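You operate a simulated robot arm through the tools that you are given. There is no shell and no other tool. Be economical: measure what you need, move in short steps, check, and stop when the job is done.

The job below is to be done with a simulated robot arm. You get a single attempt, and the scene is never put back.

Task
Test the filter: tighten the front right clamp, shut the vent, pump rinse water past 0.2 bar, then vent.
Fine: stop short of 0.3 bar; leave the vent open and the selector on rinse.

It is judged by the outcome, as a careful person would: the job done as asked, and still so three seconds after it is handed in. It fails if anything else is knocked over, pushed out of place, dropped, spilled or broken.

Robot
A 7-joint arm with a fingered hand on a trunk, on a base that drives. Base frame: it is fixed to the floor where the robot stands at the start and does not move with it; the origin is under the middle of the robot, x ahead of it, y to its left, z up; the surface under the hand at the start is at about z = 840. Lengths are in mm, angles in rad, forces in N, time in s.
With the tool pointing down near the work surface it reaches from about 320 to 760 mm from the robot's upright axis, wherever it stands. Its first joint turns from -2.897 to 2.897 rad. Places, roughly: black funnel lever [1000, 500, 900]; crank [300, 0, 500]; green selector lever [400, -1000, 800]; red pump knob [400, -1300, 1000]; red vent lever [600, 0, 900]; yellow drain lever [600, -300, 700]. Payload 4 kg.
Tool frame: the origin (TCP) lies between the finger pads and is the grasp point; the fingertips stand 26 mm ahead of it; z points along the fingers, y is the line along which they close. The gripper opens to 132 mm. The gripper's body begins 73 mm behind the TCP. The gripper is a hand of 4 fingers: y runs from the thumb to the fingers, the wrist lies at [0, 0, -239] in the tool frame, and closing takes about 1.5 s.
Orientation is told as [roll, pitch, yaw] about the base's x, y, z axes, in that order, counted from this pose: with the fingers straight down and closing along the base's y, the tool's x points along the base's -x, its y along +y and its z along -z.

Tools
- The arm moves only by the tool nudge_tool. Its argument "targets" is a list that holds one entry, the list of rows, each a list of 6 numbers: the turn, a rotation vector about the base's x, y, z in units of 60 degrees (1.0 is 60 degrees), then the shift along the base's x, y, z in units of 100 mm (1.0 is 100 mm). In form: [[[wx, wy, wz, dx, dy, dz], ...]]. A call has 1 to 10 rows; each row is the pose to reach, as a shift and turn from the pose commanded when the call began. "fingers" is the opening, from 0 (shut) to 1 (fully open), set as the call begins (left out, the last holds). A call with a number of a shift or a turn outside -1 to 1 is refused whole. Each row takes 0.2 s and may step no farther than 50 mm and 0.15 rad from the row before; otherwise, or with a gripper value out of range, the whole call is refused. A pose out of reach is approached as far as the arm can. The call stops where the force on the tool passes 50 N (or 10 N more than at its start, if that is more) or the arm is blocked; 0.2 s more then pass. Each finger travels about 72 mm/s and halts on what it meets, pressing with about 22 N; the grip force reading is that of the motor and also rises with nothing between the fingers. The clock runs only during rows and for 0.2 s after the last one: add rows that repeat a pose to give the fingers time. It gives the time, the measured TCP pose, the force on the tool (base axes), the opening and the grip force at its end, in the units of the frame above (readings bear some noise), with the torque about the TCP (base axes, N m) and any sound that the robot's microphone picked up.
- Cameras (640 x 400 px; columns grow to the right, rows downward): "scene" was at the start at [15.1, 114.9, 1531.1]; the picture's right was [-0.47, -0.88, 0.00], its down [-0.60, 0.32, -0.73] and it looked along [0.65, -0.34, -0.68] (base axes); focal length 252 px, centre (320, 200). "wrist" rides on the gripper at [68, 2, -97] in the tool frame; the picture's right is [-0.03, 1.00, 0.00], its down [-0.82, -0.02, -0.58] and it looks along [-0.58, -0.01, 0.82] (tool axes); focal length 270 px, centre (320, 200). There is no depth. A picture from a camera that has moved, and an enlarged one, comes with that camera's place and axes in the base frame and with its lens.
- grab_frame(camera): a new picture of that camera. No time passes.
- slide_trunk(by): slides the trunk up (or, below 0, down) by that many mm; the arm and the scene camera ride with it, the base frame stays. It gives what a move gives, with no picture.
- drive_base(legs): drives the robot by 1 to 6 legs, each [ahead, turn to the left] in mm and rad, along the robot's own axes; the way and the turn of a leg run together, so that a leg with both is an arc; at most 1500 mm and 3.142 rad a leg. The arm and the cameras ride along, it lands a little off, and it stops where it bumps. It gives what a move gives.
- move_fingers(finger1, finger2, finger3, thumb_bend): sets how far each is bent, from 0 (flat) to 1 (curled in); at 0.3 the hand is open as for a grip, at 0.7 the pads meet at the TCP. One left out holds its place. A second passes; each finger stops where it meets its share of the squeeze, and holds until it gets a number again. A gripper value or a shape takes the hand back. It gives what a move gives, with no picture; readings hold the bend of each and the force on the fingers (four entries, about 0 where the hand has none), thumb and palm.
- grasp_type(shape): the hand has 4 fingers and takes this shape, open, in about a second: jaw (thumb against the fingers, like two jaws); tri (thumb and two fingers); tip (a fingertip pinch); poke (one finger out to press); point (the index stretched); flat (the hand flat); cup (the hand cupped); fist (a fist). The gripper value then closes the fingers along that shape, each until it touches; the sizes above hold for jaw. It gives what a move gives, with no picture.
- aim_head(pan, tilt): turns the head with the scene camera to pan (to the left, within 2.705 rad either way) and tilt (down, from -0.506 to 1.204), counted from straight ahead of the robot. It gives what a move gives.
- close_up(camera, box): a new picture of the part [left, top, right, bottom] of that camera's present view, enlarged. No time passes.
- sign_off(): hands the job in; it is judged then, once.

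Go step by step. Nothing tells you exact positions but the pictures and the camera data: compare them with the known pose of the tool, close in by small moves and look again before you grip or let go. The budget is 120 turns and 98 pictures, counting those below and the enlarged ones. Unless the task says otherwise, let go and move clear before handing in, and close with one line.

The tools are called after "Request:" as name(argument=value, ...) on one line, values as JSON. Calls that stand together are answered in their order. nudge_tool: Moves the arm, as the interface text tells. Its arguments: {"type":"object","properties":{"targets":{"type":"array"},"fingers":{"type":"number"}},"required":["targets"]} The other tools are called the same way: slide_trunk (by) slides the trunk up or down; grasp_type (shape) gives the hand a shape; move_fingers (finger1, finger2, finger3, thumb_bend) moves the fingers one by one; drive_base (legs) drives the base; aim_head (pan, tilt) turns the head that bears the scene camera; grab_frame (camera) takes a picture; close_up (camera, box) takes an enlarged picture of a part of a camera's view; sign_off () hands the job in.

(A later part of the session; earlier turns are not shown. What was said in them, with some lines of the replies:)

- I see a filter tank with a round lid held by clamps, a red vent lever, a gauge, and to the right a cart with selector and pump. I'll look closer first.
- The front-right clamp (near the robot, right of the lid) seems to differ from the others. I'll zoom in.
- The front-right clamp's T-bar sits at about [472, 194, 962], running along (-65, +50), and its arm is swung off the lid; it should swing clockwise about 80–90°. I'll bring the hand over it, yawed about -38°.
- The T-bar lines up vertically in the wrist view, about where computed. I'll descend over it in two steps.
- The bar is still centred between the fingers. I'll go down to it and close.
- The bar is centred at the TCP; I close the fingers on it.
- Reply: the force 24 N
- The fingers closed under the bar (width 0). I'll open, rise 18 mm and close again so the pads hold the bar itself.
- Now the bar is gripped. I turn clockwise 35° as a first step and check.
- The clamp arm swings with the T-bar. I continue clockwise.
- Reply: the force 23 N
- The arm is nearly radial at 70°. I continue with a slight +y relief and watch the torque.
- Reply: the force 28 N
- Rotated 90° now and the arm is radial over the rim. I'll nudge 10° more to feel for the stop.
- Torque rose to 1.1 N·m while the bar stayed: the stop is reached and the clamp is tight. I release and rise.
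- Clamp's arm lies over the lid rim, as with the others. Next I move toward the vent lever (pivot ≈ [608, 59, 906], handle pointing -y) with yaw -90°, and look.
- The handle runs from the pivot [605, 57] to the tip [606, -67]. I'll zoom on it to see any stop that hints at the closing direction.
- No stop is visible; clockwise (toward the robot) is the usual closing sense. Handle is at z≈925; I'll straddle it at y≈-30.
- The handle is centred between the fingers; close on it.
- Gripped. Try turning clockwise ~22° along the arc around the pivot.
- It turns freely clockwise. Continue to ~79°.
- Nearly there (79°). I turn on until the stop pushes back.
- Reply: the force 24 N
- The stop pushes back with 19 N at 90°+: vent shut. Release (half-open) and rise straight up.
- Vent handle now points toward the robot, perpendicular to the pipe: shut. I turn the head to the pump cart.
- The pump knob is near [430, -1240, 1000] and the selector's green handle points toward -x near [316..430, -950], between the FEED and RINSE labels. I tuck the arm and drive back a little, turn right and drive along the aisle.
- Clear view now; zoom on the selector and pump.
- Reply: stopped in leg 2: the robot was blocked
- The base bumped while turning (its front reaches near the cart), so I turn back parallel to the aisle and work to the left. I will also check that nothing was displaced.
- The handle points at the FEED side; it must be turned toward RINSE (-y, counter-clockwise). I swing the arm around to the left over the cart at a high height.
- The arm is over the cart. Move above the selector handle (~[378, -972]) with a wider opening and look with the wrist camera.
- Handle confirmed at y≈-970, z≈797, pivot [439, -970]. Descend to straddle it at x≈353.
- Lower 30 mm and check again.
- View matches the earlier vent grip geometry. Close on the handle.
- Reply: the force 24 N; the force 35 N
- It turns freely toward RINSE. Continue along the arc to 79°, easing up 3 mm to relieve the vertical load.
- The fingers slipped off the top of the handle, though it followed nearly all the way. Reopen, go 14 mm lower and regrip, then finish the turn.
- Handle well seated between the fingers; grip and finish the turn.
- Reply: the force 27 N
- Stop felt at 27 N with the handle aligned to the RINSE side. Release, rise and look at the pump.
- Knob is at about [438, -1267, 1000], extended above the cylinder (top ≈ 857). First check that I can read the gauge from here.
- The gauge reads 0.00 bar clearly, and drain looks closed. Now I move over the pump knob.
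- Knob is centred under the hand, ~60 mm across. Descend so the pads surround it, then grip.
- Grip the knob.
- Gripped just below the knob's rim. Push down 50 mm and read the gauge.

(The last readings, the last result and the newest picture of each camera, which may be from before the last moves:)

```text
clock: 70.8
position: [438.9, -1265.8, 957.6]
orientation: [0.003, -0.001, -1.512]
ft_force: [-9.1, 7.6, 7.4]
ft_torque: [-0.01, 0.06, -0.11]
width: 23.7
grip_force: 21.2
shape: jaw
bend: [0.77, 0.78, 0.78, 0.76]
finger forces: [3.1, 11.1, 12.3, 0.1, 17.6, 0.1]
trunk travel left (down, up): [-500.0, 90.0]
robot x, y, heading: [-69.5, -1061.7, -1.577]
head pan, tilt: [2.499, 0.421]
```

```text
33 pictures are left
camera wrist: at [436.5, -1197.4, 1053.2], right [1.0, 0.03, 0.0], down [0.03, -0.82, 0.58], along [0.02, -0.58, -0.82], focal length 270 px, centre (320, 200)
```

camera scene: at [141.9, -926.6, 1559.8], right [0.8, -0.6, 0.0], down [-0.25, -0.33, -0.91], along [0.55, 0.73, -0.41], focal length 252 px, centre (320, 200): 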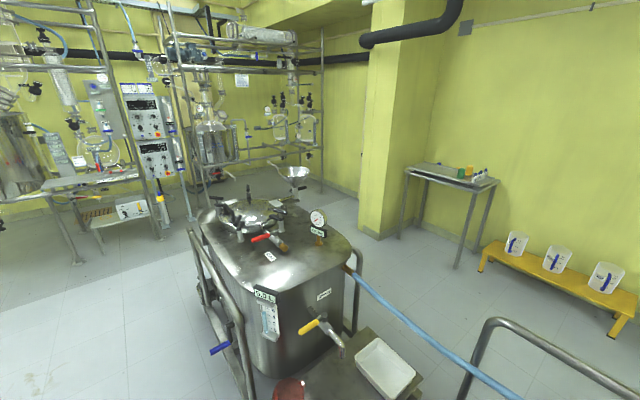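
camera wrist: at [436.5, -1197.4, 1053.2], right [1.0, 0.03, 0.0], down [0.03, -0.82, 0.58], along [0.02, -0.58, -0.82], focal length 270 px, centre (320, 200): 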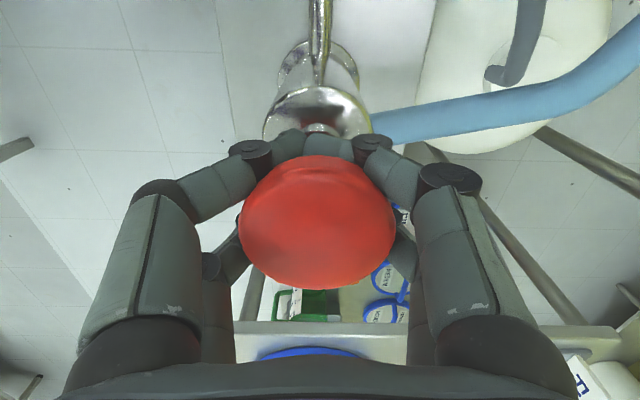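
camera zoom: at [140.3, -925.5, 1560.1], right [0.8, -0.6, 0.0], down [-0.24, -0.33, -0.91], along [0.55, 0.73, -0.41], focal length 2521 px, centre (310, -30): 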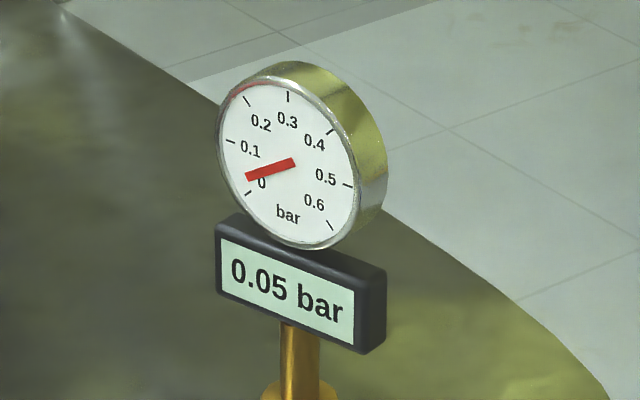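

Works: 0.05 bar, though the hand slipped ~14 mm lower on the knob. Continue pushing 30 mm and check.

Request:
nudge_tool(targets=[[[0, 0, 0, 0, 0, -0.15], [0, 0, 0, 0, 0, -0.3]]])

Request:
close_up(camera="scene", box=[305, 203, 337, 243])

Request:
grab_frame(camera="wrist")

```text
clock: 71.4
position: [440.1, -1265.5, 928.1]
orientation: [0.0, -0.002, -1.514]
ft_force: [-9.0, 5.7, 8.7]
ft_torque: [-0.03, 0.06, -0.1]
width: 23.5
grip_force: 21.7
shape: jaw
bend: [0.77, 0.78, 0.78, 0.75]
finger forces: [3.2, 11.0, 11.7, 0.1, 11.1, 0.0]
trunk travel left (down, up): [-500.0, 90.0]
robot x, y, heading: [-66.8, -1062.4, -1.575]
head pan, tilt: [2.499, 0.421]
```

```text
10.00 times, centred on (321, 223) of scene
camera zoom: at [140.2, -925.7, 1560.0], right [0.8, -0.6, 0.0], down [-0.24, -0.33, -0.91], along [0.55, 0.73, -0.41], focal length 2521 px, centre (310, -30)
```

zoom: 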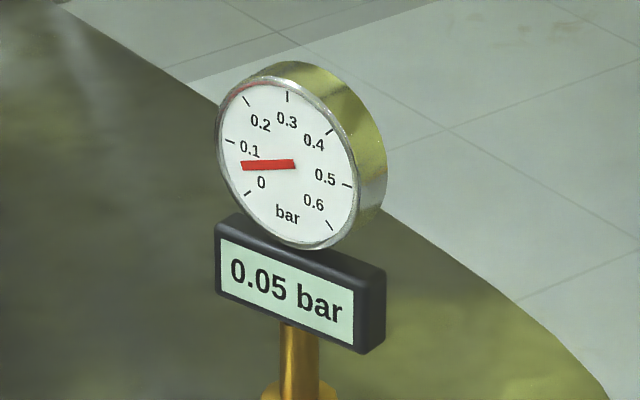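

```text
31 pictures are left
camera wrist: at [436.6, -1197.5, 1023.3], right [1.0, 0.03, 0.0], down [0.03, -0.81, 0.58], along [0.02, -0.58, -0.82], focal length 270 px, centre (320, 200)
```

wrist: 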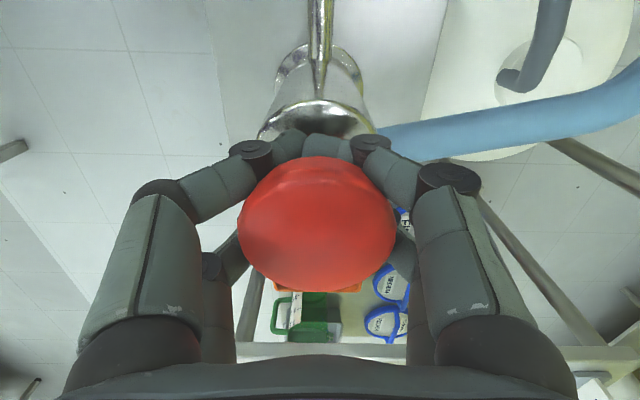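

No more slip; the needle is rising. Push another 25 mm.

Request:
nudge_tool(targets=[[[0, 0, 0, 0, 0, -0.12], [0, 0, 0, 0, 0, -0.25], [0, 0, 0, 0, 0, -0.25], [0, 0, 0, 0, 0, -0.25]]])

Request:
close_up(camera="scene", box=[305, 203, 337, 243])

Request:
grab_frame(camera="wrist")

```text
clock: 72.0
position: [440.5, -1267.1, 915.1]
orientation: [0.019, -0.011, -1.515]
ft_force: [-14.5, 5.1, 35.2]
ft_torque: [-0.28, -0.45, -0.17]
width: 22.0
grip_force: 21.8
shape: jaw
bend: [0.77, 0.81, 0.82, 0.74]
finger forces: [0.0, 0.4, 42.2, 0.0, 0.1, 0.1]
trunk travel left (down, up): [-500.0, 90.0]
robot x, y, heading: [-71.2, -1058.5, -1.571]
head pan, tilt: [2.499, 0.421]
stopped in row 2: the force on the tool passed its limit at 59 N (the readings are from after the stop); the commanded pose is now the measured one
```

```text
10.00 times, centred on (321, 223) of scene
camera zoom: at [137.3, -925.2, 1560.7], right [0.8, -0.6, 0.0], down [-0.24, -0.33, -0.91], along [0.55, 0.73, -0.41], focal length 2521 px, centre (310, -30)
```

zoom: 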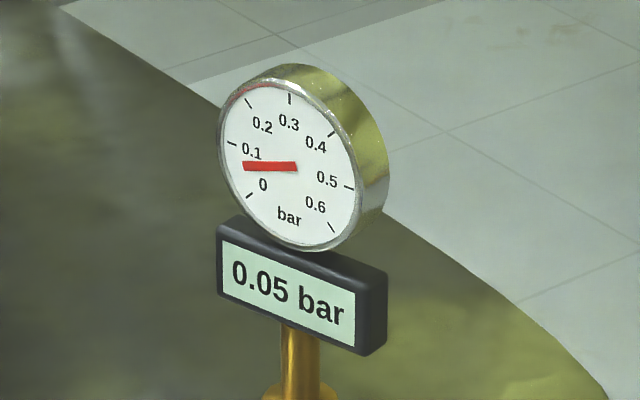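

```text
29 pictures are left
camera wrist: at [436.6, -1198.7, 1011.2], right [1.0, 0.03, 0.02], down [0.01, -0.81, 0.59], along [0.03, -0.59, -0.81], focal length 270 px, centre (320, 200)
```

wrist: 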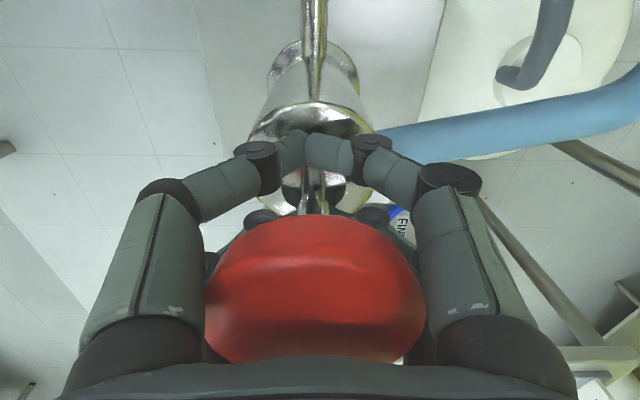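

The hand slid down past the knob (knob now at ~962) and met the cylinder, so gripping is poor for pushing. I'll release, rise above, make a fist and push on the top instead.

Request:
nudge_tool(targets=[[[0, 0, 0, 0, 0, 0.1]]])

Request:
nudge_tool(fingers=0.9, targets=[[[0, 0, 0, 0, 0, 0], [0, 0, 0, 0, 0, 0], [0, 0, 0, 0, 0, 0], [0, 0, 0, 0, 0, 0], [0, 0, 0, 0, 0, 0], [0, 0, 0, 0, 0, 0], [0, 0, 0, 0, 0, 0.3], [0, 0, 0, 0, 0, 0.6], [0, 0, 0, 0, 0, 1.0]]])

Request:
nudge_tool(targets=[[[0, 0, 0, 0, 0, 0.4], [0, 0, 0, 0, 0, 0.8]]])

Request:
grab_frame(camera="wrist")

```text
clock: 72.4
position: [441.2, -1268.6, 918.6]
orientation: [0.011, -0.006, -1.515]
ft_force: [-16.2, 1.6, 6.8]
ft_torque: [-0.16, -0.75, -0.3]
width: 20.6
grip_force: 21.7
shape: jaw
bend: [0.77, 0.78, 0.79, 0.74]
finger forces: [0.0, 0.8, 16.5, 0.1, 0.0, 0.1]
trunk travel left (down, up): [-500.0, 90.0]
robot x, y, heading: [-68.1, -1057.4, -1.572]
head pan, tilt: [2.499, 0.421]
```

```text
clock: 74.4
position: [442.2, -1268.5, 1022.3]
orientation: [0.013, -0.009, -1.513]
ft_force: [0.8, 0.2, 0.3]
ft_torque: [0.02, 0.05, 0.0]
width: 119.0
grip_force: 0.0
shape: jaw
bend: [0.48, 0.48, 0.48, 0.33]
finger forces: [0.0, 0.1, 0.0, 0.0, 0.0, 0.1]
trunk travel left (down, up): [-500.0, 90.0]
robot x, y, heading: [-69.9, -1061.8, -1.572]
head pan, tilt: [2.499, 0.421]
```

```text
clock: 75.0
position: [441.7, -1268.8, 1099.0]
orientation: [0.015, -0.008, -1.513]
ft_force: [-0.1, 0.3, 0.8]
ft_torque: [0.01, 0.01, 0.0]
width: 118.8
grip_force: 0.1
shape: jaw
bend: [0.48, 0.48, 0.48, 0.33]
finger forces: [0.0, 0.0, 0.0, 0.0, 0.0, 0.0]
trunk travel left (down, up): [-500.0, 90.0]
robot x, y, heading: [-66.1, -1063.6, -1.574]
head pan, tilt: [2.499, 0.421]
```

```text
28 pictures are left
camera wrist: at [437.7, -1199.4, 1196.3], right [1.0, 0.03, 0.01], down [0.02, -0.81, 0.58], along [0.03, -0.58, -0.81], focal length 270 px, centre (320, 200)
```

wrist: 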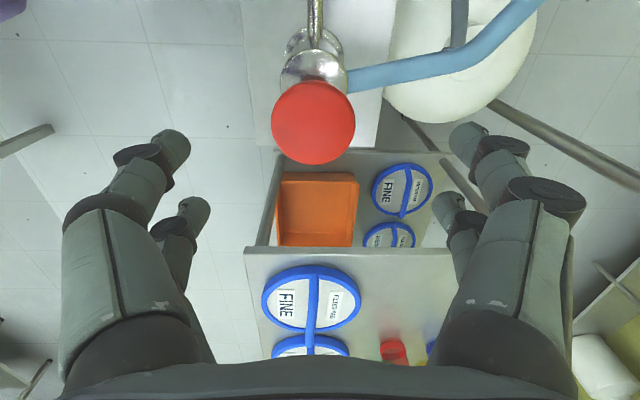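

The knob is back at its top (~1005), so perhaps spring-returned. Make a fist and lower onto it slowly.

Request:
grasp_type(shape="fist")

Request:
grab_frame(camera="wrist")

```text
clock: 75.9
position: [441.7, -1268.7, 1099.5]
orientation: [0.013, -0.009, -1.514]
ft_force: [0.0, -1.5, 0.0]
ft_torque: [0.0, -0.04, -0.04]
width: 0.0
grip_force: 0.1
shape: fist
bend: [1.0, 1.0, 1.0, 0.53]
finger forces: [0.0, 0.1, 0.1, 0.1, 0.0, 0.1]
trunk travel left (down, up): [-500.0, 90.0]
robot x, y, heading: [-65.7, -1063.5, -1.571]
head pan, tilt: [2.499, 0.421]
```

```text
27 pictures are left
camera wrist: at [438.0, -1199.7, 1195.2], right [1.0, 0.03, 0.01], down [0.02, -0.81, 0.58], along [0.03, -0.58, -0.81], focal length 270 px, centre (320, 200)
```

wrist: 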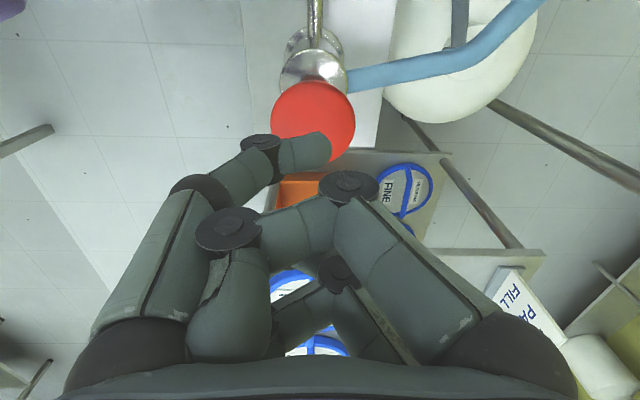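

Lower the fist toward the knob by 70 mm in small rows and watch the force.

Request:
nudge_tool(targets=[[[0, 0, 0, -0.03, 0.02, -0.3], [0, 0, 0, -0.03, 0.02, -0.5], [0, 0, 0, -0.03, 0.02, -0.7]]])

Request:
grab_frame(camera="wrist")

```text
clock: 76.7
position: [441.2, -1265.7, 1031.0]
orientation: [0.014, -0.007, -1.513]
ft_force: [-0.3, 0.2, -0.6]
ft_torque: [0.06, -0.03, 0.01]
width: 0.0
grip_force: 0.0
shape: fist
bend: [1.0, 1.0, 1.0, 0.53]
finger forces: [0.0, 0.0, 0.0, 0.1, 0.4, 0.1]
trunk travel left (down, up): [-500.0, 90.0]
robot x, y, heading: [-68.4, -1062.8, -1.572]
head pan, tilt: [2.499, 0.421]
```

```text
26 pictures are left
camera wrist: at [437.2, -1197.3, 1126.5], right [1.0, 0.03, 0.01], down [0.02, -0.81, 0.58], along [0.03, -0.58, -0.81], focal length 270 px, centre (320, 200)
```

wrist: 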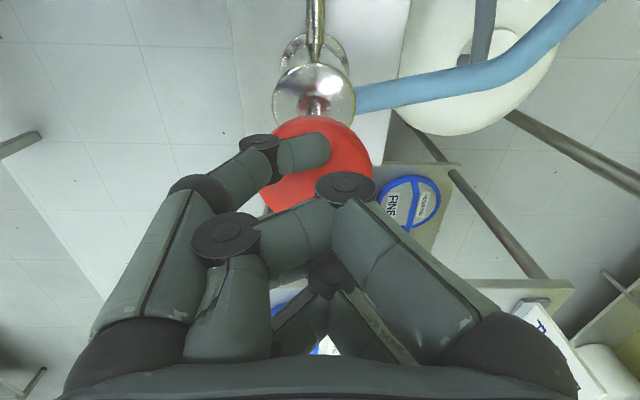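

Just touching (knob top ≈ 1015). Push down 60 mm steadily.

Request:
nudge_tool(targets=[[[0, 0, 0, 0, 0, -0.15], [0, 0, 0, 0, 0, -0.3], [0, 0, 0, 0, 0, -0.45], [0, 0, 0, 0, 0, -0.6]]])

Request:
close_up(camera="scene", box=[305, 203, 337, 243])

Request:
grab_frame(camera="wrist")

```text
clock: 77.7
position: [441.7, -1265.7, 970.3]
orientation: [0.015, -0.008, -1.513]
ft_force: [-2.6, 3.3, 8.9]
ft_torque: [0.16, 0.07, -0.01]
width: 0.2
grip_force: 0.0
shape: fist
bend: [1.0, 1.0, 1.0, 0.55]
finger forces: [0.1, 0.1, 0.0, 0.1, 9.7, 0.0]
trunk travel left (down, up): [-500.0, 90.0]
robot x, y, heading: [-65.5, -1059.6, -1.574]
head pan, tilt: [2.499, 0.421]
```

```text
10.00 times, centred on (321, 223) of scene
camera zoom: at [141.1, -926.0, 1559.9], right [0.8, -0.6, 0.0], down [-0.24, -0.33, -0.91], along [0.55, 0.73, -0.41], focal length 2521 px, centre (310, -30)
```

zoom: 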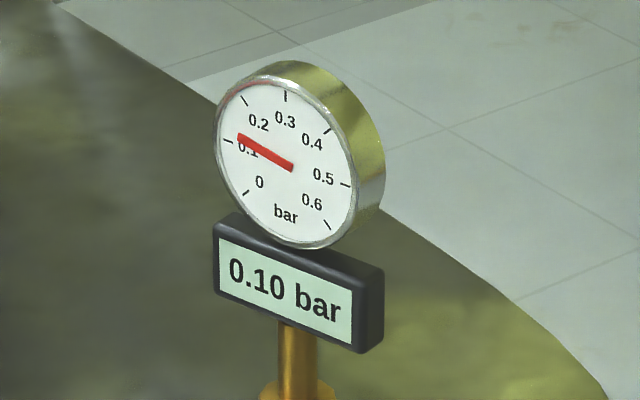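

```text
24 pictures are left
camera wrist: at [437.4, -1196.8, 1066.5], right [1.0, 0.03, 0.02], down [0.02, -0.81, 0.58], along [0.03, -0.58, -0.81], focal length 270 px, centre (320, 200)
```

wrist: 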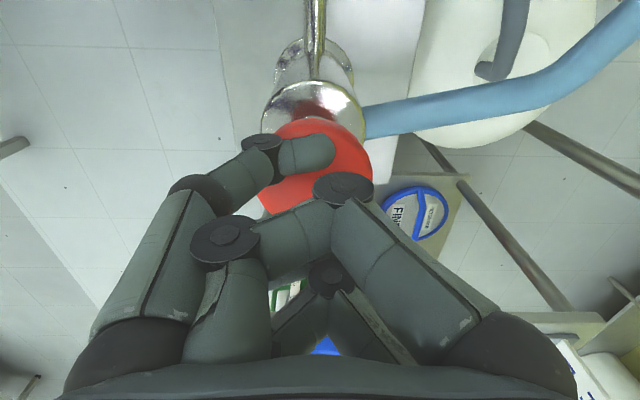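

0.10 bar with only ~9 N. Continue another 35 mm.

Request:
nudge_tool(targets=[[[0, 0, 0, 0, 0, -0.12], [0, 0, 0, 0, 0, -0.24], [0, 0, 0, 0, 0, -0.35], [0, 0, 0, 0, 0, -0.35]]])

Request:
close_up(camera="scene", box=[305, 203, 337, 243])

```text
clock: 78.5
position: [441.9, -1262.0, 945.2]
orientation: [0.026, -0.01, -1.509]
ft_force: [-5.0, 6.1, 28.5]
ft_torque: [0.43, 0.07, 0.08]
width: 0.0
grip_force: 0.1
shape: fist
bend: [1.0, 1.0, 1.0, 0.76]
finger forces: [0.0, 0.0, 0.0, 0.1, 28.7, 0.0]
trunk travel left (down, up): [-500.0, 90.0]
robot x, y, heading: [-70.5, -1061.6, -1.574]
head pan, tilt: [2.499, 0.421]
stopped in row 4: the force on the tool passed its limit at 57 N (the readings are from after the stop); the commanded pose is now the measured one
```

```text
10.00 times, centred on (321, 223) of scene
camera zoom: at [139.4, -924.8, 1560.2], right [0.8, -0.6, 0.0], down [-0.24, -0.33, -0.91], along [0.55, 0.73, -0.41], focal length 2521 px, centre (310, -30)
```

zoom: 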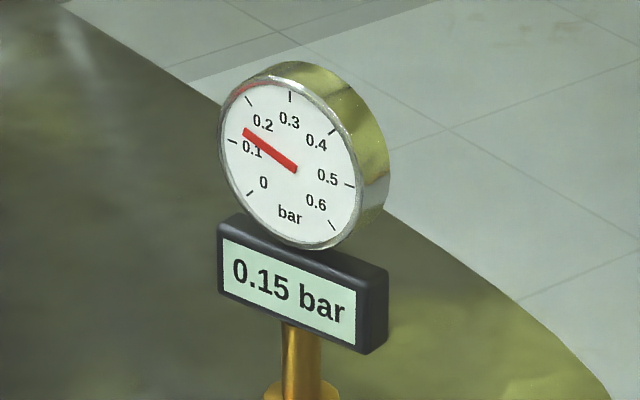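

0.15 bar and the stroke bottomed. Rise and check whether the knob returns and the pressure holds.

Request:
nudge_tool(targets=[[[0, 0, 0, 0, 0, 0.4], [0, 0, 0, 0, 0, 0.8], [0, 0, 0, 0, 0, 1.0], [0, 0, 0, 0, 0, 1.0]]])

Request:
close_up(camera="scene", box=[305, 203, 337, 243])

Request:
grab_frame(camera="wrist")

```text
clock: 79.5
position: [442.6, -1265.6, 1041.7]
orientation: [0.019, -0.009, -1.513]
ft_force: [-0.1, -0.6, 0.2]
ft_torque: [0.03, 0.04, 0.02]
width: 0.0
grip_force: 0.0
shape: fist
bend: [1.0, 1.0, 1.0, 0.53]
finger forces: [0.0, 0.1, 0.0, 0.1, 0.1, 0.1]
trunk travel left (down, up): [-500.0, 90.0]
robot x, y, heading: [-67.2, -1060.8, -1.574]
head pan, tilt: [2.499, 0.421]
```

```text
10.00 times, centred on (321, 223) of scene
camera zoom: at [141.8, -926.7, 1559.8], right [0.8, -0.6, 0.0], down [-0.25, -0.33, -0.91], along [0.55, 0.73, -0.41], focal length 2521 px, centre (310, -30)
```

zoom: 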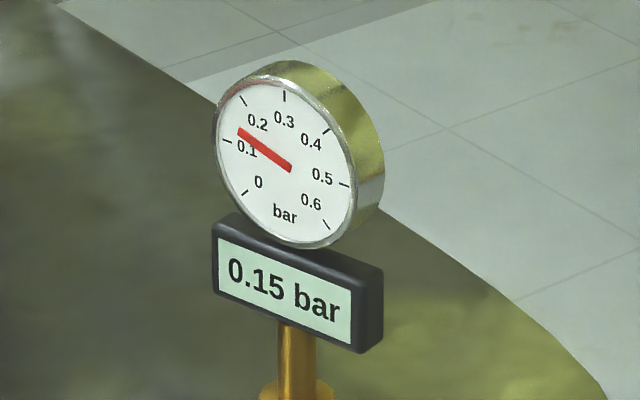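

```text
21 pictures are left
camera wrist: at [437.6, -1196.6, 1137.7], right [1.0, 0.03, 0.02], down [0.02, -0.81, 0.58], along [0.03, -0.58, -0.81], focal length 270 px, centre (320, 200)
```

wrist: 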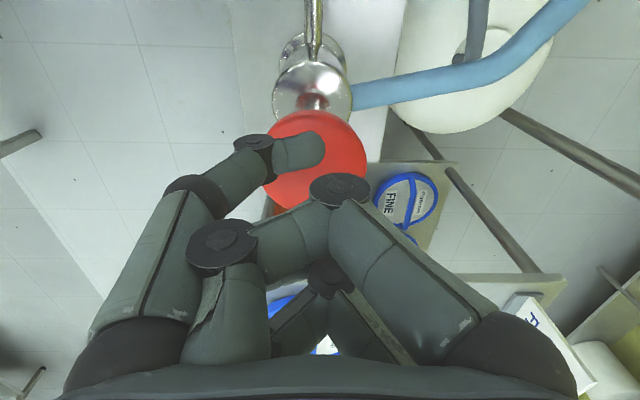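

Spring-returned and pressure holds (needle ~0.13, display rounds to 0.05). One more stroke, stopping just short of the bottom.

Request:
nudge_tool(targets=[[[0, 0, 0, 0, 0, -0.2], [0, 0, 0, 0, 0, -0.35], [0, 0, 0, 0, 0, -0.5], [0, 0, 0, 0, 0, -0.65], [0, 0, 0, 0, 0, -0.8], [0, 0, 0, 0, 0, -0.88]]])

Request:
close_up(camera="scene", box=[305, 203, 337, 243])

```text
clock: 80.9
position: [439.7, -1263.4, 953.9]
orientation: [0.021, -0.012, -1.514]
ft_force: [-4.0, 3.2, 14.8]
ft_torque: [0.22, 0.06, 0.06]
width: 0.2
grip_force: 0.1
shape: fist
bend: [1.0, 1.0, 1.0, 0.58]
finger forces: [0.0, 0.0, 0.0, 0.1, 15.8, 0.0]
trunk travel left (down, up): [-500.0, 90.0]
robot x, y, heading: [-69.0, -1061.7, -1.573]
head pan, tilt: [2.499, 0.421]
```

```text
10.00 times, centred on (321, 223) of scene
camera zoom: at [140.2, -925.9, 1560.2], right [0.8, -0.6, 0.0], down [-0.24, -0.33, -0.91], along [0.55, 0.73, -0.41], focal length 2521 px, centre (310, -30)
```

zoom: 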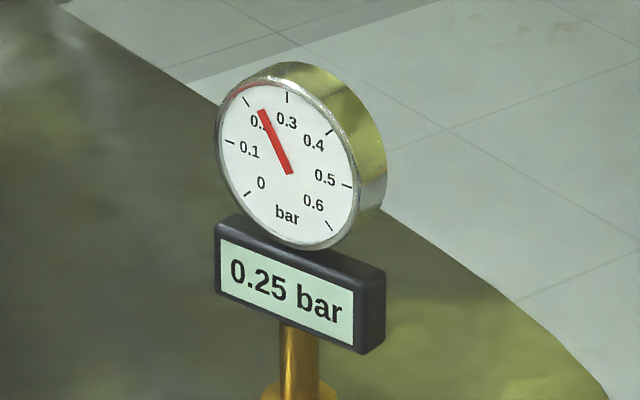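

0.25 bar (needle ≈0.24): past 0.2 and below 0.3. Now rise well clear, open to jaw, and drive back along the aisle with the hand held high.

Request:
nudge_tool(targets=[[[0, 0, 0, 0, 0, 0.5], [0, 0, 0, 0, 0, 1.0]]])

Request:
nudge_tool(targets=[[[0, 0, 0, 0, 0, 0.5], [0, 0, 0, 0, 0, 1.0]]])

Request:
nudge_tool(targets=[[[0, 0, 0, 0, 0.3, 0.4], [0, 0, 0, 0, 0.7, 0.8], [0, 0, 0, -0.1, 1.0, 1.0]]])

Request:
grasp_type(shape="jaw")

Request:
close_up(camera="scene", box=[305, 203, 337, 243])

```text
clock: 81.5
position: [438.2, -1265.9, 1052.4]
orientation: [0.017, -0.008, -1.515]
ft_force: [-0.9, -1.5, -0.2]
ft_torque: [0.0, -0.01, -0.03]
width: 0.0
grip_force: 0.0
shape: fist
bend: [1.0, 1.0, 1.0, 0.53]
finger forces: [0.1, 0.1, 0.0, 0.0, 0.0, 0.0]
trunk travel left (down, up): [-500.0, 90.0]
robot x, y, heading: [-68.7, -1059.0, -1.571]
head pan, tilt: [2.499, 0.421]
```

```text
clock: 82.1
position: [439.7, -1261.0, 1151.6]
orientation: [0.019, -0.008, -1.511]
ft_force: [-0.9, -0.4, 0.0]
ft_torque: [0.01, 0.0, 0.01]
width: 0.0
grip_force: 0.1
shape: fist
bend: [1.0, 1.0, 1.0, 0.53]
finger forces: [0.0, 0.1, 0.1, 0.0, 0.0, 0.0]
trunk travel left (down, up): [-500.0, 90.0]
robot x, y, heading: [-68.9, -1059.0, -1.565]
head pan, tilt: [2.499, 0.421]
```

```text
refused: row 2 steps farther than a row can; nothing moved
```

```text
clock: 83.0
position: [440.2, -1262.6, 1151.9]
orientation: [0.02, -0.009, -1.51]
ft_force: [-0.3, 0.7, 0.9]
ft_torque: [-0.02, -0.02, 0.03]
width: 131.9
grip_force: 0.0
shape: jaw
bend: [0.3, 0.3, 0.3, 0.3]
finger forces: [0.0, 0.1, 0.0, 0.0, 0.0, 0.0]
trunk travel left (down, up): [-500.0, 90.0]
robot x, y, heading: [-65.2, -1061.5, -1.57]
head pan, tilt: [2.499, 0.421]
```

```text
10.00 times, centred on (321, 223) of scene
camera zoom: at [141.9, -926.6, 1559.8], right [0.8, -0.6, 0.0], down [-0.25, -0.33, -0.91], along [0.55, 0.73, -0.41], focal length 2521 px, centre (310, -30)
```

zoom: 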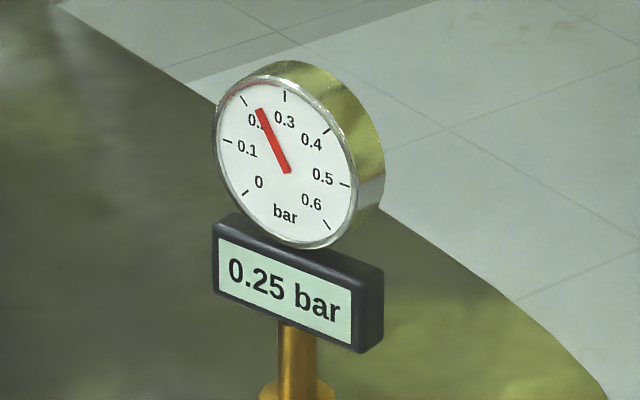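

Pressure holds at 0.25 bar. Raise more, pull the hand nearer, and drive back.

Request:
nudge_tool(targets=[[[0, 0, 0, 0, 0.3, 0.3], [0, 0, 0, 0, 0.6, 0.6], [0, 0, 0, -0.1, 0.9, 0.9]]])

Request:
nudge_tool(targets=[[[0, 0, 0, -0.1, 0.45, 0], [0, 0, 0, -0.2, 0.9, 0]]])

Request:
drive_base(legs=[[-1060, 0]])

Request:
aim_head(pan=1.35, tilt=0.8)

Request:
grab_frame(camera="scene")

Request:
grab_frame(camera="wrist")

```text
clock: 83.8
position: [432.1, -1173.6, 1243.4]
orientation: [0.017, -0.009, -1.513]
ft_force: [-0.6, 0.4, 0.0]
ft_torque: [-0.02, 0.02, 0.03]
width: 131.8
grip_force: 0.0
shape: jaw
bend: [0.3, 0.3, 0.3, 0.3]
finger forces: [0.0, 0.0, 0.0, 0.0, 0.0, 0.1]
trunk travel left (down, up): [-500.0, 90.0]
robot x, y, heading: [-70.0, -1056.4, -1.574]
head pan, tilt: [2.499, 0.421]
```

```text
clock: 84.4
position: [410.5, -1082.8, 1242.4]
orientation: [0.02, -0.011, -1.511]
ft_force: [-0.8, 0.0, 0.2]
ft_torque: [-0.01, 0.01, 0.01]
width: 131.8
grip_force: 0.1
shape: jaw
bend: [0.3, 0.3, 0.3, 0.3]
finger forces: [0.1, 0.1, 0.1, 0.0, 0.0, 0.0]
trunk travel left (down, up): [-500.0, 90.0]
robot x, y, heading: [-66.6, -1062.0, -1.572]
head pan, tilt: [2.499, 0.421]
```

```text
clock: 89.9
position: [428.2, -31.9, 1242.5]
orientation: [0.02, -0.01, -1.544]
ft_force: [0.0, -0.6, 0.1]
ft_torque: [-0.01, 0.04, 0.0]
width: 131.9
grip_force: 0.1
shape: jaw
bend: [0.3, 0.3, 0.3, 0.3]
finger forces: [0.1, 0.0, 0.0, 0.0, 0.0, 0.0]
trunk travel left (down, up): [-500.0, 90.0]
robot x, y, heading: [-52.4, 3.2, -1.606]
head pan, tilt: [2.499, 0.421]
```

```text
clock: 91.2
position: [428.2, -32.2, 1242.3]
orientation: [0.019, -0.008, -1.545]
ft_force: [-0.1, 0.8, -0.8]
ft_torque: [0.01, 0.01, 0.04]
width: 132.0
grip_force: 0.0
shape: jaw
bend: [0.3, 0.3, 0.3, 0.3]
finger forces: [0.1, 0.0, 0.0, 0.0, 0.0, 0.1]
trunk travel left (down, up): [-500.0, 90.0]
robot x, y, heading: [-50.3, 10.2, -1.606]
head pan, tilt: [1.349, 0.799]
```

```text
18 pictures are left
camera scene: at [185.5, 41.3, 1526.7], right [-0.25, -0.97, 0.0], down [-0.69, 0.18, -0.7], along [0.67, -0.18, -0.72], focal length 252 px, centre (320, 200)
```

scene: 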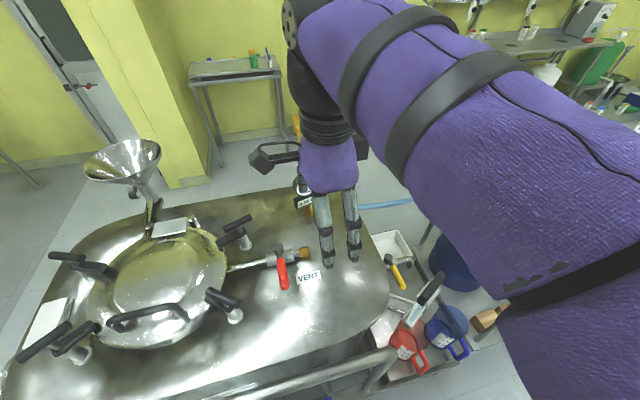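

```text
17 pictures are left
camera wrist: at [425.6, 36.9, 1338.3], right [1.0, 0.0, 0.02], down [-0.01, -0.81, 0.58], along [0.02, -0.58, -0.81], focal length 270 px, centre (320, 200)
```

wrist: 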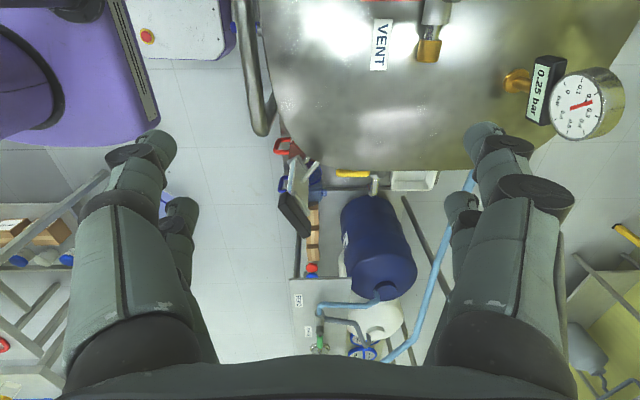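

At the tank again, the gauge still shows 0.25 bar. Now I yaw the hand to match the shut vent handle and move over [518, 60].

Request:
nudge_tool(fingers=0.7, targets=[[[0, 0, -0.13, 0.08, 0.08, 0], [0, 0, -0.26, 0.16, 0.16, 0], [0, 0, -0.39, 0.24, 0.24, 0], [0, 0, -0.52, 0.32, 0.32, 0], [0, 0, -0.65, 0.4, 0.4, 0], [0, 0, -0.78, 0.45, 0.45, 0]]])

Request:
nudge_tool(targets=[[[0, 0, -0.13, 0.08, 0.08, 0], [0, 0, -0.26, 0.16, 0.16, 0], [0, 0, -0.39, 0.24, 0.24, 0], [0, 0, -0.52, 0.32, 0.32, 0], [0, 0, -0.65, 0.4, 0.4, 0], [0, 0, -0.78, 0.45, 0.47, 0]]])

Request:
nudge_tool(targets=[[[0, 0, 0, 0, 0, -0.45], [0, 0, 0, 0, 0, -0.9]]])

Request:
grab_frame(camera="wrist")

```text
clock: 92.6
position: [473.7, 13.0, 1241.6]
orientation: [0.02, -0.011, -2.365]
ft_force: [0.1, 0.1, 0.4]
ft_torque: [0.0, -0.02, -0.01]
width: 92.7
grip_force: 0.0
shape: jaw
bend: [0.67, 0.67, 0.67, 0.58]
finger forces: [0.1, 0.0, 0.0, 0.0, 0.0, 0.1]
trunk travel left (down, up): [-500.0, 90.0]
robot x, y, heading: [-49.5, 5.0, -1.602]
head pan, tilt: [1.349, 0.799]
```

```text
clock: 94.0
position: [500.5, 50.5, 1232.5]
orientation: [0.019, -0.007, -3.044]
ft_force: [-0.2, 0.8, -0.5]
ft_torque: [0.0, -0.03, 0.01]
width: 92.6
grip_force: 0.1
shape: jaw
bend: [0.67, 0.67, 0.67, 0.58]
finger forces: [0.1, 0.0, 0.0, 0.0, 0.0, 0.0]
out of reach, approached as far as the arm can: row 4, 5, 6
trunk travel left (down, up): [-500.0, 90.0]
robot x, y, heading: [-49.9, 9.9, -1.602]
head pan, tilt: [1.349, 0.799]
```

```text
clock: 94.6
position: [501.7, 50.3, 1142.6]
orientation: [0.018, -0.006, -3.043]
ft_force: [0.0, -0.3, -0.2]
ft_torque: [0.05, -0.03, -0.02]
width: 92.7
grip_force: 0.0
shape: jaw
bend: [0.67, 0.67, 0.67, 0.58]
finger forces: [0.1, 0.0, 0.0, 0.1, 0.1, 0.0]
trunk travel left (down, up): [-500.0, 90.0]
robot x, y, heading: [-49.4, 9.2, -1.604]
head pan, tilt: [1.349, 0.799]
```

```text
16 pictures are left
camera wrist: at [570.3, 57.5, 1239.6], right [0.07, -1.0, 0.02], down [-0.81, -0.05, 0.58], along [-0.58, -0.06, -0.81], focal length 270 px, centre (320, 200)
```

wrist: 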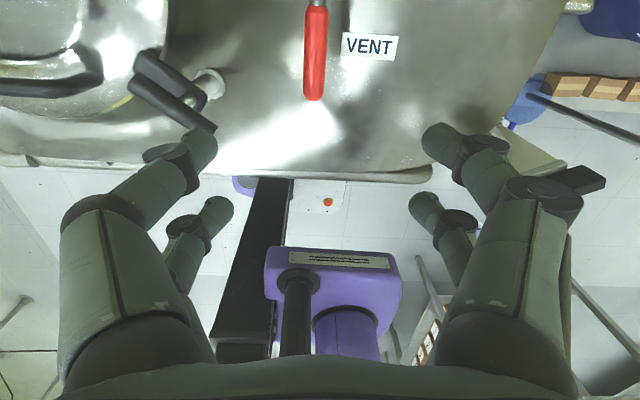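

Handle at y≈54, tip x≈487. Shift ahead and descend.

Request:
nudge_tool(targets=[[[0, 0, 0, 0.09, 0.02, -0.4], [0, 0, 0, 0.17, 0.04, -0.8], [0, 0, 0, 0.17, 0.04, -1.0]]])

Request:
nudge_tool(targets=[[[0, 0, -0.05, 0, 0, -0.4], [0, 0, -0.1, 0, 0, -0.8], [0, 0, -0.1, 0, 0, -1.0]]])

Request:
grab_frame(camera="wrist")

```text
clock: 95.4
position: [518.1, 53.8, 1042.8]
orientation: [0.021, -0.007, -3.042]
ft_force: [0.1, 0.4, -0.2]
ft_torque: [0.01, 0.0, 0.0]
width: 92.7
grip_force: 0.0
shape: jaw
bend: [0.67, 0.67, 0.67, 0.58]
finger forces: [0.1, 0.0, 0.0, 0.0, 0.0, 0.1]
trunk travel left (down, up): [-500.0, 90.0]
robot x, y, heading: [-48.6, 6.9, -1.609]
head pan, tilt: [1.349, 0.799]
```

```text
clock: 96.2
position: [518.9, 54.2, 943.0]
orientation: [0.019, -0.006, 3.135]
ft_force: [-0.3, -0.7, 0.7]
ft_torque: [-0.02, 0.05, 0.01]
width: 92.3
grip_force: 0.1
shape: jaw
bend: [0.67, 0.67, 0.67, 0.58]
finger forces: [0.0, 0.0, 0.0, 0.0, 0.0, 0.1]
trunk travel left (down, up): [-500.0, 90.0]
robot x, y, heading: [-48.4, 6.6, -1.605]
head pan, tilt: [1.349, 0.799]
```

```text
15 pictures are left
camera wrist: at [587.4, 52.4, 1038.7], right [-0.03, -1.0, 0.02], down [-0.81, 0.04, 0.58], along [-0.58, 0.0, -0.81], focal length 270 px, centre (320, 200)
```

wrist: 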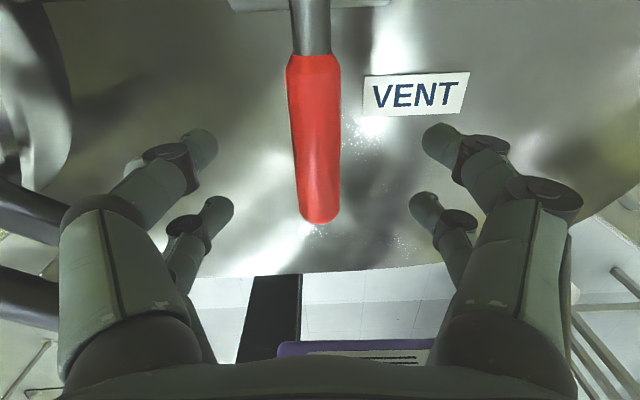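

Well placed; go down 9 mm, centre by 2 mm, and close.

Request:
nudge_tool(targets=[[[0, 0, 0, 0, 0.02, -0.09]]])

Request:
nudge_tool(fingers=0, targets=[[[0, 0, 0, 0, 0, 0], [0, 0, 0, 0, 0, 0], [0, 0, 0, 0, 0, 0], [0, 0, 0, 0, 0, 0], [0, 0, 0, 0, 0, 0], [0, 0, 0, 0, 0, 0]]])

Request:
nudge_tool(targets=[[[0, 0, 0.12, 0.007, -0.108, 0], [0, 0, 0.24, 0.027, -0.214, 0], [0, 0, 0.36, 0.06, -0.317, 0]]])

Request:
grab_frame(camera="wrist")

```text
clock: 96.6
position: [518.5, 56.0, 934.0]
orientation: [0.018, -0.005, 3.135]
ft_force: [-0.3, 0.8, -0.4]
ft_torque: [0.0, -0.01, 0.0]
width: 92.6
grip_force: 0.1
shape: jaw
bend: [0.67, 0.67, 0.67, 0.58]
finger forces: [0.0, 0.0, 0.0, 0.0, 0.0, 0.0]
trunk travel left (down, up): [-500.0, 90.0]
robot x, y, heading: [-51.9, 6.9, -1.607]
head pan, tilt: [1.349, 0.799]
```

```text
clock: 98.0
position: [518.5, 55.9, 936.1]
orientation: [0.02, -0.005, 3.137]
ft_force: [0.0, 0.2, 4.3]
ft_torque: [0.0, -0.01, 0.02]
width: 15.5
grip_force: 22.2
shape: jaw
bend: [0.73, 0.73, 0.72, 0.7]
finger forces: [17.6, 17.8, 17.2, 0.0, 18.0, 0.1]
trunk travel left (down, up): [-500.0, 90.0]
robot x, y, heading: [-46.6, 8.0, -1.605]
head pan, tilt: [1.349, 0.799]
```

```text
clock: 98.8
position: [525.2, 25.2, 933.8]
orientation: [0.021, -0.008, -2.768]
ft_force: [-2.7, -2.1, 3.7]
ft_torque: [-0.04, 0.04, -0.1]
width: 15.1
grip_force: 22.3
shape: jaw
bend: [0.73, 0.73, 0.72, 0.7]
finger forces: [18.5, 17.9, 17.8, 0.0, 18.0, 0.1]
trunk travel left (down, up): [-500.0, 90.0]
robot x, y, heading: [-50.7, 4.2, -1.611]
head pan, tilt: [1.349, 0.799]
```

```text
14 pictures are left
camera wrist: at [588.2, 49.0, 1030.8], right [0.34, -0.94, 0.02], down [-0.77, -0.27, 0.58], along [-0.54, -0.21, -0.81], focal length 270 px, centre (320, 200)
```

wrist: 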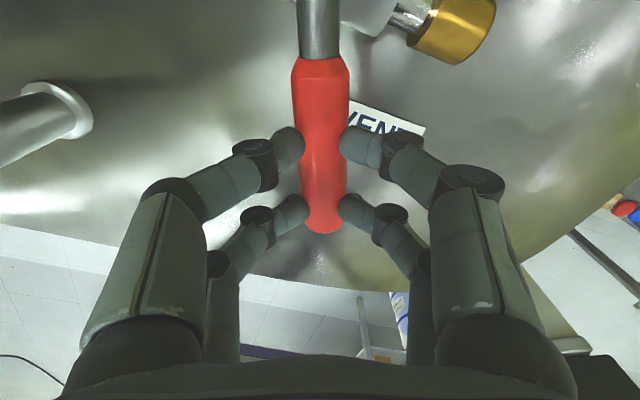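

Turning well; continue along the same arc to ~79° and then to the stop.

Request:
nudge_tool(targets=[[[0, 0, 0.12, 0.046, -0.098, 0], [0, 0, 0.24, 0.104, -0.189, 0], [0, 0, 0.36, 0.173, -0.272, 0], [0, 0, 0.48, 0.252, -0.346, 0], [0, 0, 0.6, 0.339, -0.409, 0], [0, 0, 0.72, 0.434, -0.461, 0], [0, 0, 0.84, 0.534, -0.501, 0], [0, 0, 0.96, 0.639, -0.528, 0]]])

Request:
nudge_tool(targets=[[[0, 0, 0.06, 0.053, -0.007, 0], [0, 0, 0.12, 0.107, -0.013, 0], [0, 0, 0.18, 0.16, -0.015, 0], [0, 0, 0.24, 0.215, -0.013, 0]]])

Request:
grab_frame(camera="wrist")

```text
clock: 100.6
position: [589.6, -29.5, 933.7]
orientation: [0.021, -0.005, -1.765]
ft_force: [-3.4, -11.5, 4.9]
ft_torque: [-0.17, 0.1, 0.12]
width: 14.8
grip_force: 22.0
shape: jaw
bend: [0.73, 0.73, 0.72, 0.7]
finger forces: [17.6, 19.0, 16.9, 0.0, 21.2, 0.1]
trunk travel left (down, up): [-500.0, 90.0]
robot x, y, heading: [-50.0, 6.5, -1.604]
head pan, tilt: [1.349, 0.799]
```

```text
clock: 101.6
position: [608.6, -31.1, 934.5]
orientation: [0.016, -0.006, -1.514]
ft_force: [-17.2, -13.1, 4.9]
ft_torque: [-0.31, 0.43, -0.2]
width: 14.2
grip_force: 22.0
shape: jaw
bend: [0.73, 0.73, 0.72, 0.7]
finger forces: [14.5, 14.0, 24.7, 0.0, 22.6, 0.0]
trunk travel left (down, up): [-500.0, 90.0]
robot x, y, heading: [-48.0, 6.9, -1.604]
head pan, tilt: [1.349, 0.799]
```

```text
13 pictures are left
camera wrist: at [603.8, 37.1, 1032.2], right [1.0, 0.03, 0.02], down [0.02, -0.81, 0.58], along [0.03, -0.58, -0.81], focal length 270 px, centre (320, 200)
```

wrist: 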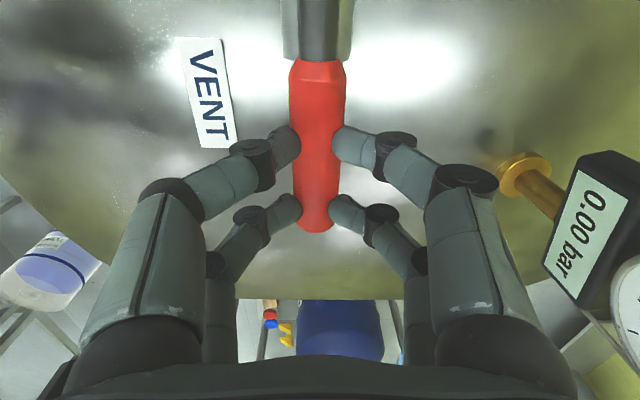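

The vent is open at its stop and the display reads 0.00 bar. Release and rise clear.

Request:
nudge_tool(fingers=0.55, targets=[[[0, 0, 0, -0.04, 0, 0], [0, 0, 0, -0.04, 0, 0], [0, 0, 0, -0.04, 0, 0], [0, 0, 0, -0.04, 0, 0], [0, 0, 0, -0.04, 0, 0.3], [0, 0, 0, -0.04, 0, 0.6], [0, 0, 0, -0.04, 0, 1.0]]])

Request:
nudge_tool(targets=[[[0, 0, 0, -0.2, -0.2, 0.3], [0, 0, 0, -0.4, -0.4, 0.6], [0, 0, 0, -0.7, -0.6, 0.9]]])

Request:
grab_frame(camera="scene")

Request:
grab_frame(camera="wrist")

```text
clock: 103.2
position: [604.7, -30.2, 1034.2]
orientation: [0.018, -0.007, -1.517]
ft_force: [-0.6, 0.7, 0.3]
ft_torque: [-0.04, 0.03, -0.03]
width: 71.8
grip_force: 0.1
shape: jaw
bend: [0.72, 0.72, 0.72, 0.7]
finger forces: [0.1, 0.1, 0.1, 0.0, 0.0, 0.1]
trunk travel left (down, up): [-500.0, 90.0]
robot x, y, heading: [-46.5, 7.3, -1.605]
head pan, tilt: [1.349, 0.799]
```

```text
clock: 104.0
position: [534.8, -88.6, 1123.5]
orientation: [0.019, -0.005, -1.511]
ft_force: [0.1, -0.4, 0.2]
ft_torque: [0.04, -0.01, 0.01]
width: 72.1
grip_force: 0.0
shape: jaw
bend: [0.72, 0.72, 0.72, 0.7]
finger forces: [0.1, 0.1, 0.0, 0.0, 0.0, 0.1]
trunk travel left (down, up): [-500.0, 90.0]
robot x, y, heading: [-44.9, 2.3, -1.601]
head pan, tilt: [1.349, 0.799]
```

```text
12 pictures are left
camera scene: at [185.3, 40.3, 1526.6], right [-0.25, -0.97, 0.0], down [-0.69, 0.18, -0.7], along [0.67, -0.18, -0.72], focal length 252 px, centre (320, 200)
```

scene: 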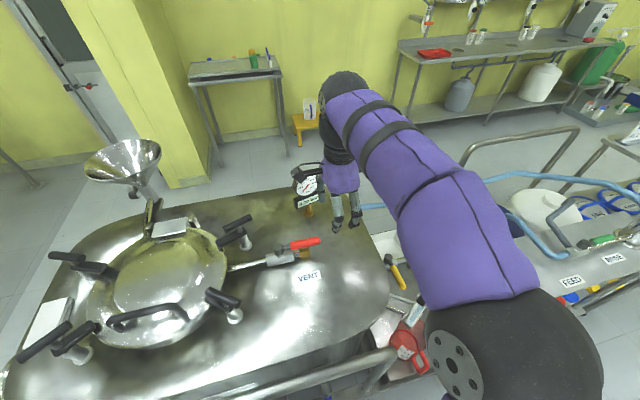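

```text
11 pictures are left
camera wrist: at [531.1, -20.5, 1220.3], right [1.0, 0.03, 0.02], down [0.02, -0.81, 0.58], along [0.03, -0.58, -0.81], focal length 270 px, centre (320, 200)
```

wrist: 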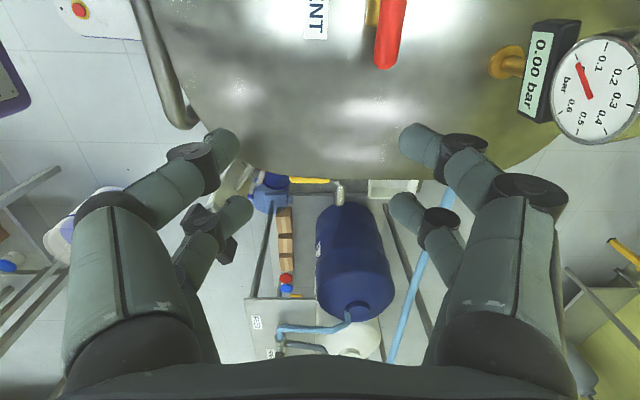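

Vent open, 0.00 bar. One last check of clamp and selector.

Request:
close_up(camera="scene", box=[180, 200, 330, 330])

Request:
close_up(camera="scene", box=[520, 180, 640, 310])

```text
3.08 times, centred on (255, 265) of scene
camera zoom: at [185.3, 40.3, 1526.6], right [-0.25, -0.97, 0.0], down [-0.69, 0.18, -0.7], along [0.67, -0.18, -0.72], focal length 776 px, centre (520, 0)
```

zoom: 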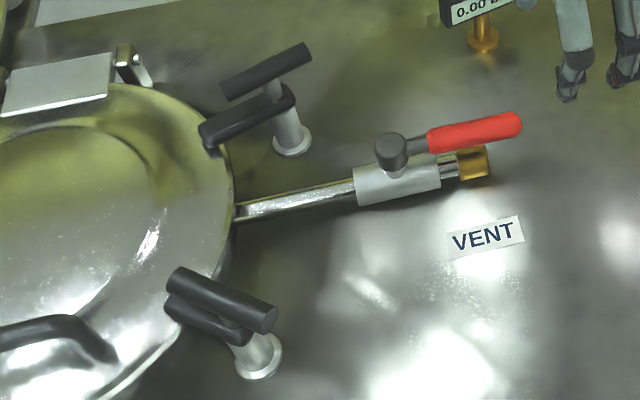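

```text
3.08 times, centred on (580, 245) of scene
camera zoom: at [185.3, 40.3, 1526.6], right [-0.25, -0.97, 0.0], down [-0.69, 0.18, -0.7], along [0.67, -0.18, -0.72], focal length 776 px, centre (-480, 62)
```

zoom: 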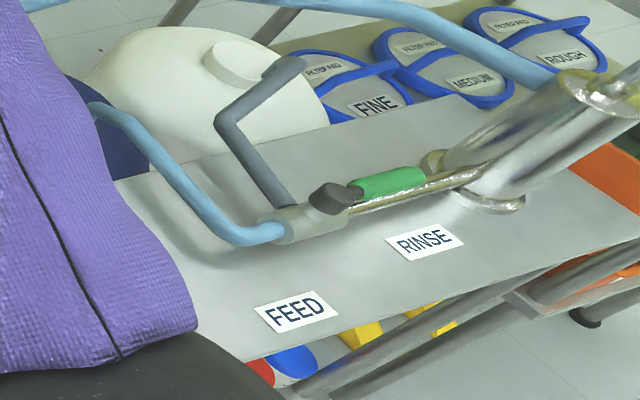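

The clamp arm is over the lid, the vent handle lies along its pipe (open), the selector is on RINSE, and the hand is clear. I'm handing it in.

Request:
sign_off()

```text
The job is handed in.
```

The filter test is done: I tightened the front right clamp, shut the vent, and pumped rinse water to about 0.24 bar on the needle (display 0.25). I then vented back to 0.00 bar, leaving the vent open and the selector on rinse. The base bumped something lightly beside the pump cart once while turning; I saw nothing out of place afterwards.
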